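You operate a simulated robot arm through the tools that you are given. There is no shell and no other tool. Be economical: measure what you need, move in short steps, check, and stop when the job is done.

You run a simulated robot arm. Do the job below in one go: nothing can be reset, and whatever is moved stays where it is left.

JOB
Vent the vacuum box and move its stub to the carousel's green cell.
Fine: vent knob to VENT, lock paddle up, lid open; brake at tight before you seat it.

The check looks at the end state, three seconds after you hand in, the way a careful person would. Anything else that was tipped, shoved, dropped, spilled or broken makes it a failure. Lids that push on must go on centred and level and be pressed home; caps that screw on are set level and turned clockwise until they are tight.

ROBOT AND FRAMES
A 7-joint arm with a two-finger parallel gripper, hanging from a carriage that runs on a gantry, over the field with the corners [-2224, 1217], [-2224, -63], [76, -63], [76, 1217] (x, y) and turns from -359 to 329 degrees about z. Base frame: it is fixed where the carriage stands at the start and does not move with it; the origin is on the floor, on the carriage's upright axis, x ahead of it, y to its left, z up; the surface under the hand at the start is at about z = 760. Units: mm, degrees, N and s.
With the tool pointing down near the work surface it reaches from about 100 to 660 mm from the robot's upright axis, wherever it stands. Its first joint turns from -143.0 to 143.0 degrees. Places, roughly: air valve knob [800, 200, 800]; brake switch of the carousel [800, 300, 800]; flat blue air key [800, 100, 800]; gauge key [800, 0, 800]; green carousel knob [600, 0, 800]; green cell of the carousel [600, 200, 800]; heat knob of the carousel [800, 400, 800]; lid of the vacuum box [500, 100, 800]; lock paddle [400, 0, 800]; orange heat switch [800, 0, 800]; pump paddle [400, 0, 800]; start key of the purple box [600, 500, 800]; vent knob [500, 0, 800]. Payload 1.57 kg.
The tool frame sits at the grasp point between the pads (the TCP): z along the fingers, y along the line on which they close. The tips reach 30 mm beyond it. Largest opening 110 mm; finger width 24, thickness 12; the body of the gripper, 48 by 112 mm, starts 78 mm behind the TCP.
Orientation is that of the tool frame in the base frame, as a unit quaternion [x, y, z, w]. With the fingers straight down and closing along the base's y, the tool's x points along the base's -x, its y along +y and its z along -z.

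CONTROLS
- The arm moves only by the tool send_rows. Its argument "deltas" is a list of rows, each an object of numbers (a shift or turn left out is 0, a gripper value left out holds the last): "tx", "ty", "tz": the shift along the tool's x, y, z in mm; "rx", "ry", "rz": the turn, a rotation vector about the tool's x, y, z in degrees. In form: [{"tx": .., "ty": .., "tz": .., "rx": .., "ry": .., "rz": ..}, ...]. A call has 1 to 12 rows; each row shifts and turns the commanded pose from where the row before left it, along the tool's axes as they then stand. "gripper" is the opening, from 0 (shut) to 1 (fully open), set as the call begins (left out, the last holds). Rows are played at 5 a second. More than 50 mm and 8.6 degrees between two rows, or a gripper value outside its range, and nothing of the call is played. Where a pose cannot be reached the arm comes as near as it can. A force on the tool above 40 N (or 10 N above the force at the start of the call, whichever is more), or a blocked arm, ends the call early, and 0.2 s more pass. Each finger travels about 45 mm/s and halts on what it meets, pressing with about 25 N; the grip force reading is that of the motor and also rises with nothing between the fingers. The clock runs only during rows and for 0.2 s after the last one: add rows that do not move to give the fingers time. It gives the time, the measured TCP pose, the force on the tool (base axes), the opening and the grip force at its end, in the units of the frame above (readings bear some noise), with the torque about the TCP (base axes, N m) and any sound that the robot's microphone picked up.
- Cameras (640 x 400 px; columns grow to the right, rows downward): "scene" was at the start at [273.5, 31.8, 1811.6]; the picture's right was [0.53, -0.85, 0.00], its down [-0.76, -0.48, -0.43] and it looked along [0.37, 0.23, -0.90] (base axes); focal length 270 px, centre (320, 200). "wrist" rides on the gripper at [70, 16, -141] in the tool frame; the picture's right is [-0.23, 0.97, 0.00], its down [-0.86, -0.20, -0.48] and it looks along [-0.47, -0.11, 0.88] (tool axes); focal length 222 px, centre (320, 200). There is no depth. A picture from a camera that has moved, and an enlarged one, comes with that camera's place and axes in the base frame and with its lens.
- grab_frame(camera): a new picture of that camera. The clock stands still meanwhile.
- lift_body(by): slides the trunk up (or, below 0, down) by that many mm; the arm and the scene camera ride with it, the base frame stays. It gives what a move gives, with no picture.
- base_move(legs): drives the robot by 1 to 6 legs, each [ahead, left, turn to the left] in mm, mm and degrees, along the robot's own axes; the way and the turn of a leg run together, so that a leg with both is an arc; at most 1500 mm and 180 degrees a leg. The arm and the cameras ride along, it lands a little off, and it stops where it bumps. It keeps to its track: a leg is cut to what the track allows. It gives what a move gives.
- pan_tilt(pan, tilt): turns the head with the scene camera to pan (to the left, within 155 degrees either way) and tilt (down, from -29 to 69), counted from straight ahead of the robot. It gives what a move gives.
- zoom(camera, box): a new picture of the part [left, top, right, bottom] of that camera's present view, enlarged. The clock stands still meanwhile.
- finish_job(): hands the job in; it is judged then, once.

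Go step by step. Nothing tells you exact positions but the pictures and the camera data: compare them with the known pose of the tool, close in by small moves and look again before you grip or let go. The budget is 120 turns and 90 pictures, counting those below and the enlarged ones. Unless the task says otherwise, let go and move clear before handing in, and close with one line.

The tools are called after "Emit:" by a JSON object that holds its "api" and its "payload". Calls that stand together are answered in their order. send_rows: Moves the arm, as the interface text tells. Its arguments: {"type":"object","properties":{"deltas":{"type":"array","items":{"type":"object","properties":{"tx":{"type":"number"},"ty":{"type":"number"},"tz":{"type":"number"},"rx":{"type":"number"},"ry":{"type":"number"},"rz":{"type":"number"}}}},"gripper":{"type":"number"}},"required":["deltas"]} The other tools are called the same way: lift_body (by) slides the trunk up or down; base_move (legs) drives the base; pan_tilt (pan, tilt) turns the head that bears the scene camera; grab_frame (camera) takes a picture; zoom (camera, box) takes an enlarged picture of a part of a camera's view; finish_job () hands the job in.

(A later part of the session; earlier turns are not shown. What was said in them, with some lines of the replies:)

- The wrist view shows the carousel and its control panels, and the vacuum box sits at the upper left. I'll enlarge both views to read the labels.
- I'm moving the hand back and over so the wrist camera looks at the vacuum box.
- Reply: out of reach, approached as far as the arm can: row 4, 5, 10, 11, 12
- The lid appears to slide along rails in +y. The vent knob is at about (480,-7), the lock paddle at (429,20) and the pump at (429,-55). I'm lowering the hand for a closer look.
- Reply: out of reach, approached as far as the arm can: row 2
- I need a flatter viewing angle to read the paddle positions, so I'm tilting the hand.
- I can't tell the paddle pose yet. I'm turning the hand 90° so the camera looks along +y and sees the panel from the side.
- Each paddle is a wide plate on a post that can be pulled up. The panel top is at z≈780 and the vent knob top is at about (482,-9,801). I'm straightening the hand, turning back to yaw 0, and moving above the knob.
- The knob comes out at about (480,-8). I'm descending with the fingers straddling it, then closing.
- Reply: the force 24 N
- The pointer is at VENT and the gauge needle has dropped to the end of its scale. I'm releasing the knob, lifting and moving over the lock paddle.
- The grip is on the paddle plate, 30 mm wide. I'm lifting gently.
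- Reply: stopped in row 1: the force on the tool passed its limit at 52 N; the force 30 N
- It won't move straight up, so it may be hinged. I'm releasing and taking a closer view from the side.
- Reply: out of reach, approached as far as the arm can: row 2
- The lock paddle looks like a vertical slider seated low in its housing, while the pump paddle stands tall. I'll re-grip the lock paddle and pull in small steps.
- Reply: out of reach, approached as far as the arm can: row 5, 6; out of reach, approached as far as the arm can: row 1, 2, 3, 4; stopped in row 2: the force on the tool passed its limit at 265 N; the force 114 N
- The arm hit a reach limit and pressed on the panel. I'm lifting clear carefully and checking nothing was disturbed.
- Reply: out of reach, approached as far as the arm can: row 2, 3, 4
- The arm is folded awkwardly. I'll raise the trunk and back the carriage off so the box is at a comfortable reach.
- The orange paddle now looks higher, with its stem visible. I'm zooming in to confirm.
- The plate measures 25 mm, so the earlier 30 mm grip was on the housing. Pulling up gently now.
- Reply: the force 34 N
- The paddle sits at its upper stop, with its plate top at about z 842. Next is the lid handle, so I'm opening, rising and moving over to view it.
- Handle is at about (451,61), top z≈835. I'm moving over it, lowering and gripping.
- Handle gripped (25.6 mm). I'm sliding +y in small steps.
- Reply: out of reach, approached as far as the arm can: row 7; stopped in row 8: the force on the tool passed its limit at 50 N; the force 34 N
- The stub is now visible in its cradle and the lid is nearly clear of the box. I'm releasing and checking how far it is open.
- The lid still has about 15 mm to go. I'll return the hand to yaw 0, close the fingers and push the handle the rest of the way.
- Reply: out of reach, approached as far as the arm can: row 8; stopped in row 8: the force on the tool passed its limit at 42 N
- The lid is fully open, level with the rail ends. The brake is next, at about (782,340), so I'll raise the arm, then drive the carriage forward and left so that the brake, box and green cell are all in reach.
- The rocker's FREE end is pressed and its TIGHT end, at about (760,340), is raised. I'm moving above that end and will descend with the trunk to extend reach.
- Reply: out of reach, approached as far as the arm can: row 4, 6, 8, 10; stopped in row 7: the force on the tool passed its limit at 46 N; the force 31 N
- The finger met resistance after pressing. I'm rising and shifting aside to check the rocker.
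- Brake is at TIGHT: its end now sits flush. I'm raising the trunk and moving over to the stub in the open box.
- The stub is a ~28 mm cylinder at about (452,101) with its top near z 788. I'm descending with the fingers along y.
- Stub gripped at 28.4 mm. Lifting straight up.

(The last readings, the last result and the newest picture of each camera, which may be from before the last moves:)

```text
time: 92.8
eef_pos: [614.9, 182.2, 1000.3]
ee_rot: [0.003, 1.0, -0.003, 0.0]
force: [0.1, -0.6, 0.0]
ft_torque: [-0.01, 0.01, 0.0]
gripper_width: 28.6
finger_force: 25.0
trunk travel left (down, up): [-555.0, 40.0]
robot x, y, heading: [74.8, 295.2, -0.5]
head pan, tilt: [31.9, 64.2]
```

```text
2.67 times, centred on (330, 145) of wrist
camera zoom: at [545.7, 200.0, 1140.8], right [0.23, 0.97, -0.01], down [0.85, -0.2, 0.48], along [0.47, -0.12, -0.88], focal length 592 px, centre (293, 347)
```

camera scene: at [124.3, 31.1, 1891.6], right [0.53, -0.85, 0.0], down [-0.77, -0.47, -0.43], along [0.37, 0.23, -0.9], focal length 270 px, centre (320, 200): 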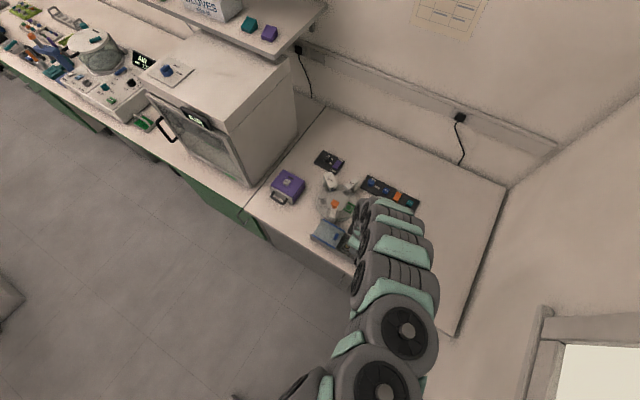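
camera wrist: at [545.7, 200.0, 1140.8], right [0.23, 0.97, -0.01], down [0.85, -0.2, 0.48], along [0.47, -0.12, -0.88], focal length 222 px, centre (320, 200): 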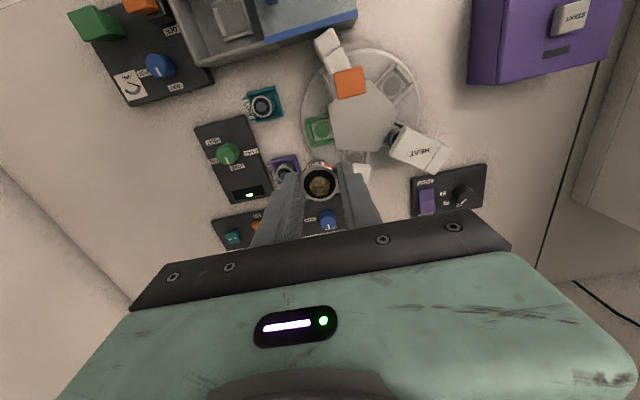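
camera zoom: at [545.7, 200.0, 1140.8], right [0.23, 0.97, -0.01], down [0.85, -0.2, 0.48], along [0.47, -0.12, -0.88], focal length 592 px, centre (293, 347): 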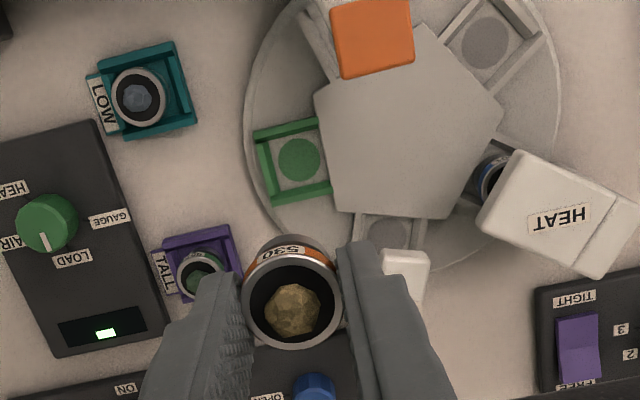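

The green cell at about (616,183) is square to the axes and open towards the hub. I'll turn the hand 90° so the fingers close along x, clear of the hub.

Emit:
{"api": "send_rows", "payload": {"deltas": [{"rz": -8.2}, {"rz": -8.2}, {"rz": -8.2}, {"rz": -8.2}, {"rz": -8.2}, {"rz": -8.2}, {"rz": -8.2}, {"rz": -8.2}, {"rz": -8.2}, {"rz": -8.2}, {"rz": -7.6}, {}]}}

Emit:
{"api": "send_rows", "payload": {"deltas": [{"tz": 20}, {"tz": 20}, {"tz": 20}, {}]}}

Emit:
{"api": "grab_frame", "payload": {"camera": "wrist"}}

Emit:
{"api": "zoom", "payload": {"camera": "wrist", "box": [210, 70, 450, 220]}}

```text
time: 95.4
eef_pos: [616.0, 181.2, 999.6]
ee_rot: [-0.703, 0.711, -0.004, -0.002]
force: [0.8, -1.2, -0.2]
ft_torque: [-0.01, 0.02, -0.01]
gripper_width: 28.5
finger_force: 24.7
trunk travel left (down, up): [-555.0, 40.0]
robot x, y, heading: [74.2, 297.8, -0.1]
head pan, tilt: [31.9, 64.2]
```

```text
time: 96.4
eef_pos: [615.7, 181.9, 940.5]
ee_rot: [-0.702, 0.712, -0.003, -0.002]
force: [0.3, 0.6, -0.8]
ft_torque: [-0.04, -0.01, 0.05]
gripper_width: 28.5
finger_force: 25.1
trunk travel left (down, up): [-555.0, 40.0]
robot x, y, heading: [77.1, 300.3, -0.3]
head pan, tilt: [31.9, 64.2]
```

```text
19 pictures are left
camera wrist: at [597.9, 112.8, 1082.1], right [-0.97, 0.24, 0.0], down [0.21, 0.86, 0.47], along [0.12, 0.46, -0.88], focal length 222 px, centre (320, 200)
```

wrist: 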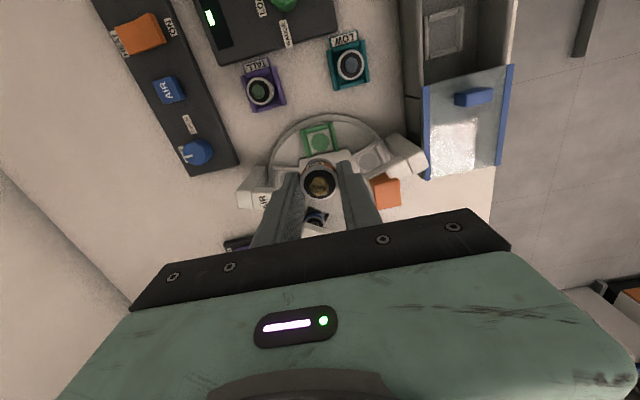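

```text
2.67 times, centred on (330, 145) of wrist
camera zoom: at [597.9, 112.8, 1082.1], right [-0.97, 0.24, 0.0], down [0.21, 0.86, 0.47], along [0.12, 0.46, -0.88], focal length 592 px, centre (293, 347)
```

zoom: 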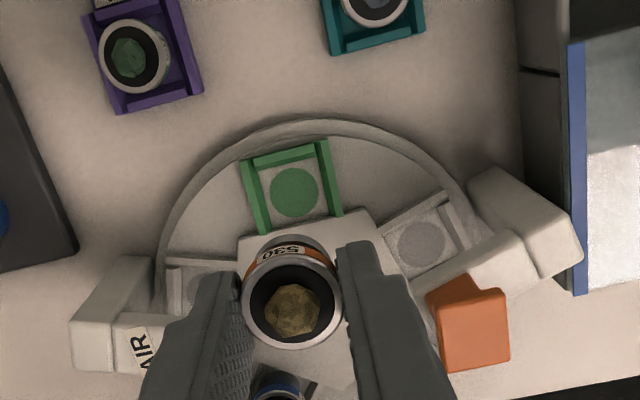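

Two views put the cell floor at (617,183.5,779.5). I'm shifting slightly and lowering to just above the cell walls.

Emit:
{"api": "send_rows", "payload": {"deltas": [{"tx": -2, "ty": -1.2, "tz": 20}, {"tz": 25}, {"tz": 25}, {"tz": 15}, {}, {}]}}

Emit:
{"api": "zoom", "payload": {"camera": "wrist", "box": [240, 100, 400, 220]}}

```text
time: 97.8
eef_pos: [615.6, 184.2, 855.0]
ee_rot: [-0.702, 0.712, -0.003, -0.001]
force: [-0.6, -0.2, 0.0]
ft_torque: [-0.01, 0.0, 0.01]
gripper_width: 28.6
finger_force: 25.3
trunk travel left (down, up): [-555.0, 40.0]
robot x, y, heading: [72.9, 294.8, -0.4]
head pan, tilt: [31.9, 64.2]
```

```text
3.33 times, centred on (320, 160) of wrist
camera zoom: at [599.1, 114.8, 996.0], right [-0.97, 0.24, 0.0], down [0.21, 0.86, 0.47], along [0.12, 0.46, -0.88], focal length 740 px, centre (320, 333)
```

zoom: 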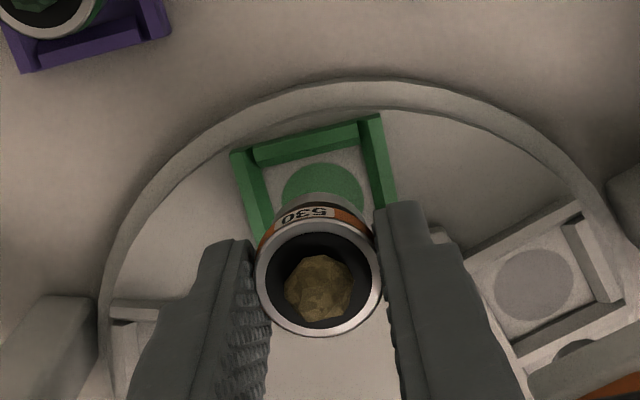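

The stub is centred on the cell, so I'm lowering slowly.

Emit:
{"api": "send_rows", "payload": {"deltas": [{"tz": 4}, {"tz": 4}, {"tz": 4}, {"tz": 4}, {"tz": 4}, {}, {}]}}

Emit:
{"api": "zoom", "payload": {"camera": "wrist", "box": [240, 100, 400, 220]}}

```text
time: 99.4
eef_pos: [616.5, 183.2, 836.1]
ee_rot: [-0.702, 0.712, -0.003, -0.002]
force: [0.3, 0.0, -0.5]
ft_torque: [0.02, 0.0, 0.01]
gripper_width: 28.5
finger_force: 24.9
trunk travel left (down, up): [-555.0, 40.0]
robot x, y, heading: [78.9, 298.0, -0.7]
head pan, tilt: [31.9, 64.2]
```

```text
3.33 times, centred on (320, 160) of wrist
camera zoom: at [599.3, 114.4, 976.6], right [-0.97, 0.24, 0.0], down [0.21, 0.86, 0.47], along [0.12, 0.46, -0.88], focal length 740 px, centre (320, 333)
```

zoom: 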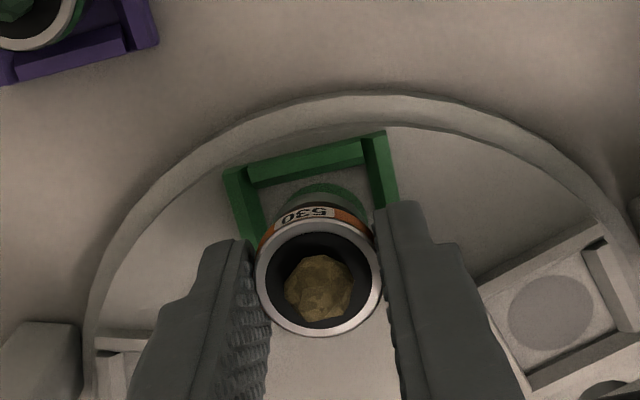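

Emit:
{"api": "send_rows", "payload": {"deltas": [{"tz": 3}, {"tz": 3}, {"tz": 2}, {"tz": 2}, {"tz": 2}, {"tz": 2}, {}]}}

Emit:
{"api": "zoom", "payload": {"camera": "wrist", "box": [240, 100, 400, 220]}}

```text
time: 101.0
eef_pos: [617.0, 184.6, 822.1]
ee_rot: [-0.703, 0.712, -0.003, -0.001]
force: [1.0, -0.5, -0.3]
ft_torque: [-0.02, -0.02, 0.03]
gripper_width: 28.5
finger_force: 25.0
trunk travel left (down, up): [-555.0, 40.0]
robot x, y, heading: [76.1, 297.7, -0.2]
head pan, tilt: [31.9, 64.2]
```

```text
3.33 times, centred on (320, 160) of wrist
camera zoom: at [600.1, 114.1, 962.8], right [-0.97, 0.24, 0.0], down [0.21, 0.86, 0.47], along [0.12, 0.46, -0.88], focal length 740 px, centre (320, 333)
```

zoom: 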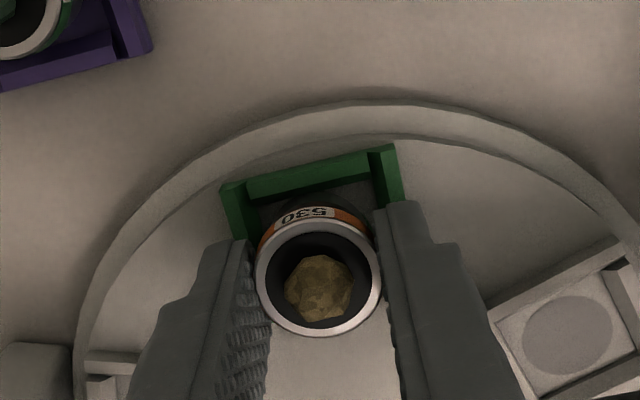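

Emit:
{"api": "send_rows", "payload": {"deltas": [{"tz": 2}, {"tz": 2}, {"tz": 2}, {"tz": 2}, {"tz": 1}, {"tz": 1}, {"tz": 1}, {"tz": 1}, {"tz": 1}]}}

Emit:
{"api": "zoom", "payload": {"camera": "wrist", "box": [240, 100, 400, 220]}}

```text
time: 101.9
eef_pos: [618.5, 183.0, 815.7]
ee_rot: [-0.703, 0.711, -0.003, -0.002]
force: [-7.9, 2.0, 29.8]
ft_torque: [0.24, 0.18, 0.37]
gripper_width: 28.6
finger_force: 25.1
trunk travel left (down, up): [-555.0, 40.0]
robot x, y, heading: [79.7, 298.9, -0.3]
head pan, tilt: [31.9, 64.2]
stopped in row 4: the force on the tool passed its limit at 48 N (the readings are from after the stop); the commanded pose is now the measured one
```

```text
3.33 times, centred on (320, 160) of wrist
camera zoom: at [601.3, 114.2, 957.3], right [-0.97, 0.24, 0.0], down [0.21, 0.86, 0.47], along [0.12, 0.46, -0.88], focal length 740 px, centre (320, 333)
```

zoom: 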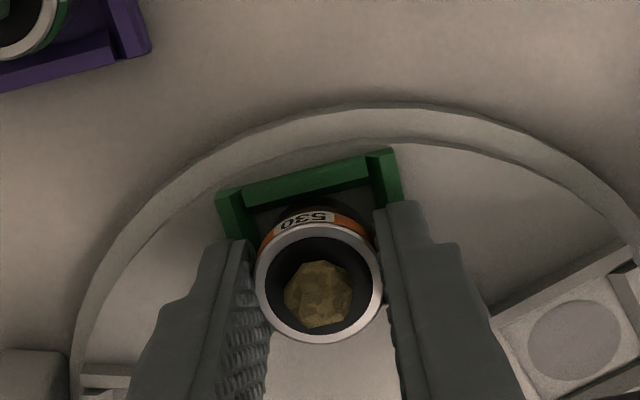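

The stub has met the floor and slipped up slightly in the grip. I'm easing off, then releasing and inspecting.

Emit:
{"api": "send_rows", "payload": {"deltas": [{"tz": -1.5}, {}, {}]}}

Emit:
{"api": "send_rows", "payload": {"deltas": [{}, {}, {}], "gripper": 0.36}}

Emit:
{"api": "zoom", "payload": {"camera": "wrist", "box": [240, 100, 400, 220]}}

```text
time: 102.7
eef_pos: [617.8, 182.6, 815.7]
ee_rot: [-0.702, 0.712, -0.003, -0.002]
force: [1.6, 0.7, 2.7]
ft_torque: [0.01, -0.07, 0.02]
gripper_width: 28.5
finger_force: 24.8
trunk travel left (down, up): [-555.0, 40.0]
robot x, y, heading: [74.0, 299.3, -0.4]
head pan, tilt: [31.9, 64.2]
```

```text
time: 103.5
eef_pos: [616.7, 181.1, 815.9]
ee_rot: [-0.702, 0.712, -0.002, -0.002]
force: [0.4, 0.4, 1.2]
ft_torque: [0.05, 0.02, 0.01]
gripper_width: 39.4
finger_force: 0.1
trunk travel left (down, up): [-555.0, 40.0]
robot x, y, heading: [76.7, 297.7, -0.3]
head pan, tilt: [31.9, 64.2]
```

```text
3.33 times, centred on (320, 160) of wrist
camera zoom: at [599.8, 113.9, 957.4], right [-0.97, 0.24, 0.0], down [0.21, 0.86, 0.47], along [0.12, 0.46, -0.88], focal length 740 px, centre (320, 333)
```

zoom: 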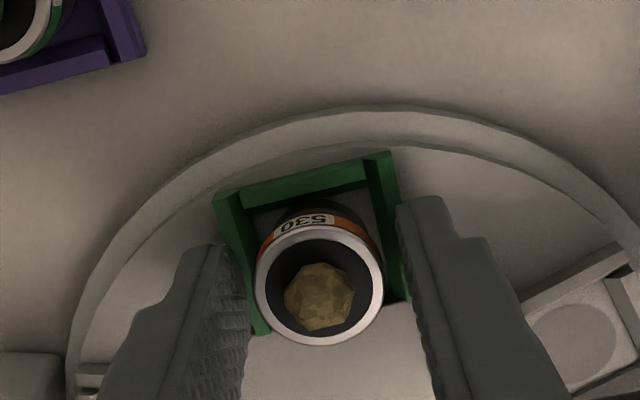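

Emit:
{"api": "send_rows", "payload": {"deltas": [{"tz": -5}, {"tz": -15}, {"tz": -25}, {"tz": -25}, {"tz": -25}, {"tz": -25}, {}]}}

Emit:
{"api": "grab_frame", "payload": {"camera": "wrist"}}

Emit:
{"api": "zoom", "payload": {"camera": "wrist", "box": [260, 100, 380, 190]}}

```text
time: 105.1
eef_pos: [616.2, 184.2, 935.6]
ee_rot: [-0.702, 0.712, -0.002, -0.002]
force: [0.8, 0.8, -0.7]
ft_torque: [-0.02, -0.05, 0.01]
gripper_width: 39.6
finger_force: 0.1
trunk travel left (down, up): [-555.0, 40.0]
robot x, y, heading: [75.5, 296.6, -0.4]
head pan, tilt: [31.9, 64.2]
```

```text
12 pictures are left
camera wrist: at [600.0, 114.6, 1077.0], right [-0.97, 0.24, 0.0], down [0.21, 0.86, 0.47], along [0.12, 0.46, -0.88], focal length 222 px, centre (320, 200)
```

wrist: 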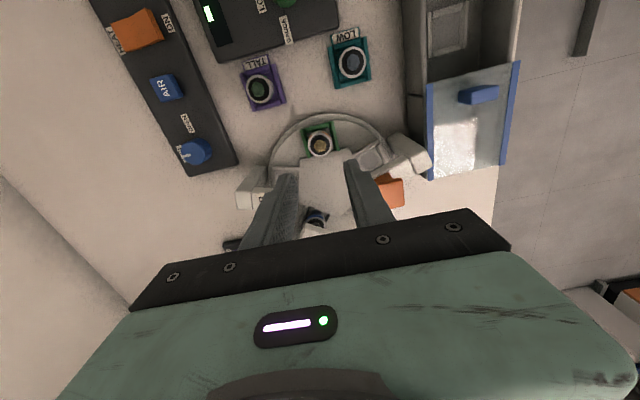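

```text
4.44 times, centred on (320, 145) of wrist
camera zoom: at [600.0, 114.6, 1077.0], right [-0.97, 0.24, 0.0], down [0.21, 0.86, 0.47], along [0.12, 0.46, -0.88], focal length 987 px, centre (320, 444)
```

zoom: 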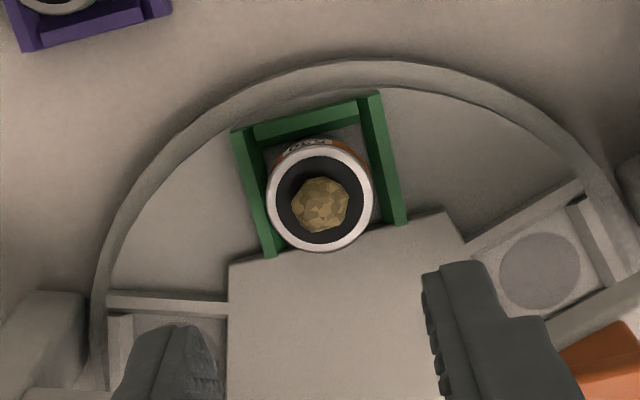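

The stub sits level in the green cell, rim about 22 mm above the floor. I'm moving the arm clear and checking everything.

Emit:
{"api": "send_rows", "payload": {"deltas": [{"tz": -30}, {"tz": -30}, {"tz": -30}, {}]}}

Emit:
{"api": "base_move", "payload": {"legs": [[-250, 0, 0]]}}

Emit:
{"api": "grab_frame", "payload": {"camera": "wrist"}}

Emit:
{"api": "grab_frame", "payload": {"camera": "scene"}}

```text
time: 106.1
eef_pos: [615.9, 182.7, 1028.8]
ee_rot: [-0.702, 0.712, -0.003, -0.002]
force: [0.3, 0.2, 0.1]
ft_torque: [-0.02, 0.0, 0.02]
gripper_width: 39.8
finger_force: 0.1
trunk travel left (down, up): [-555.0, 40.0]
robot x, y, heading: [72.2, 295.9, -0.3]
head pan, tilt: [31.9, 64.2]
```

```text
time: 107.9
eef_pos: [367.4, 184.0, 1028.3]
ee_rot: [-0.704, 0.711, -0.004, -0.002]
force: [0.7, -0.4, -0.7]
ft_torque: [0.01, 0.04, 0.02]
gripper_width: 39.3
finger_force: 0.0
trunk travel left (down, up): [-555.0, 40.0]
robot x, y, heading: [-174.1, 298.8, -0.6]
head pan, tilt: [31.9, 64.2]
```

```text
10 pictures are left
camera wrist: at [351.9, 115.9, 1169.3], right [-0.97, 0.24, 0.0], down [0.21, 0.86, 0.47], along [0.11, 0.46, -0.88], focal length 222 px, centre (320, 200)
```

wrist: 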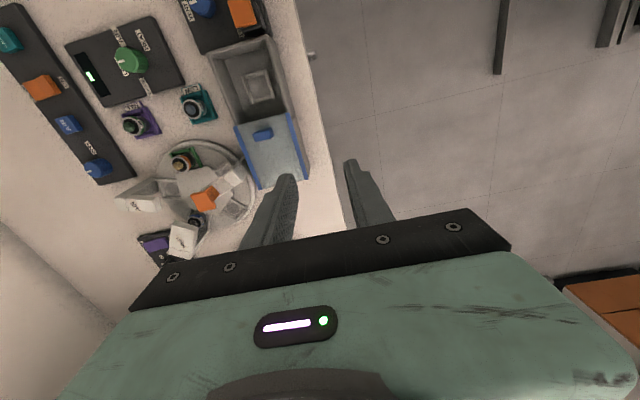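

```text
9 pictures are left
camera scene: at [101.3, 329.2, 1866.6], right [0.53, -0.85, 0.0], down [-0.77, -0.47, -0.43], along [0.37, 0.23, -0.9], focal length 270 px, centre (320, 200)
```

scene: 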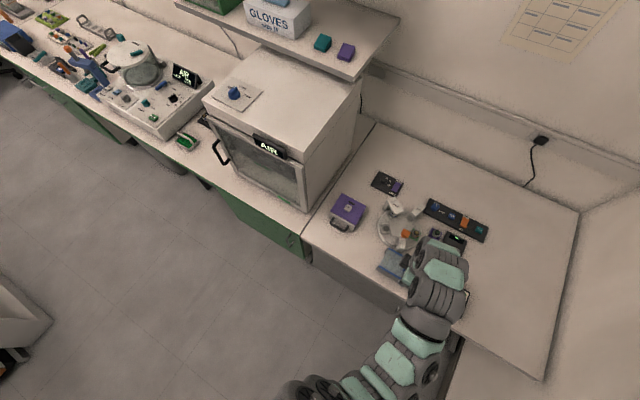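

Emit:
{"api": "zoom", "payload": {"camera": "wrist", "box": [100, 0, 320, 150]}}

Emit:
{"api": "zoom", "payload": {"camera": "wrist", "box": [110, 120, 290, 260]}}

Emit:
{"api": "zoom", "payload": {"camera": "scene", "box": [360, 160, 480, 290]}}

```text
2.67 times, centred on (210, 75) of wrist
camera zoom: at [351.9, 115.9, 1169.3], right [-0.97, 0.24, 0.0], down [0.21, 0.86, 0.47], along [0.11, 0.46, -0.88], focal length 592 px, centre (613, 533)
```

zoom: 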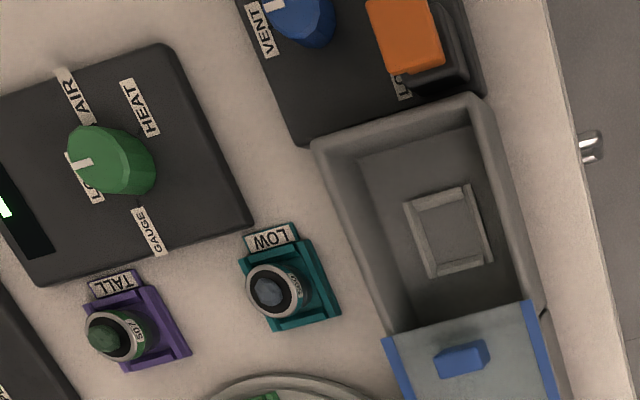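

```text
2.86 times, centred on (200, 190) of wrist
camera zoom: at [351.9, 115.9, 1169.3], right [-0.97, 0.24, 0.0], down [0.21, 0.86, 0.47], along [0.11, 0.46, -0.88], focal length 635 px, centre (663, 229)
```

zoom: 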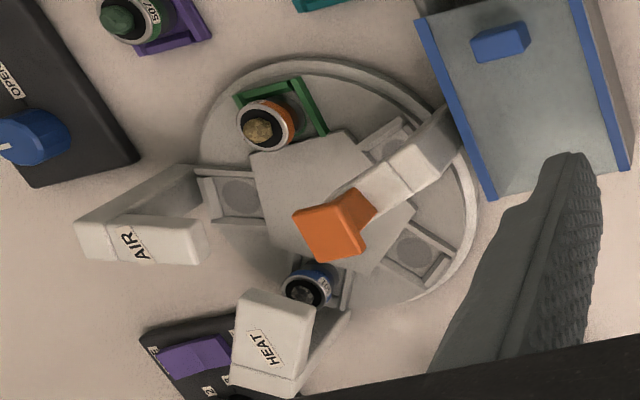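

```text
3.08 times, centred on (420, 225) of scene
camera zoom: at [101.3, 329.2, 1866.6], right [0.53, -0.85, 0.0], down [-0.77, -0.47, -0.43], along [0.37, 0.23, -0.9], focal length 832 px, centre (12, 123)
```

zoom: 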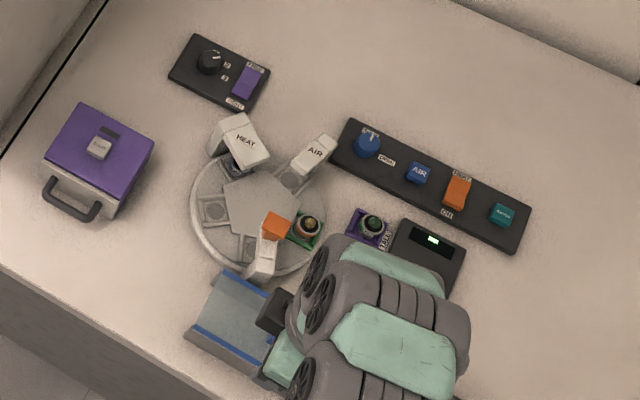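

Everything checks out: vent knob at VENT, lock paddle raised, lid fully open, brake at TIGHT, stub upright in the green cell and the arm clear. I'm handing in.

Emit:
{"api": "finish_job", "payload": {}}

```text
The job is handed in.
```

The box is vented: vent knob at VENT, lock paddle up, lid fully open. Its stub sits in the carousel's green cell, and the brake was set to TIGHT before I seated it. While reaching for the lock paddle, the arm once pressed about 265 N on the vent panel, but the pictures afterwards show no sign of damage.
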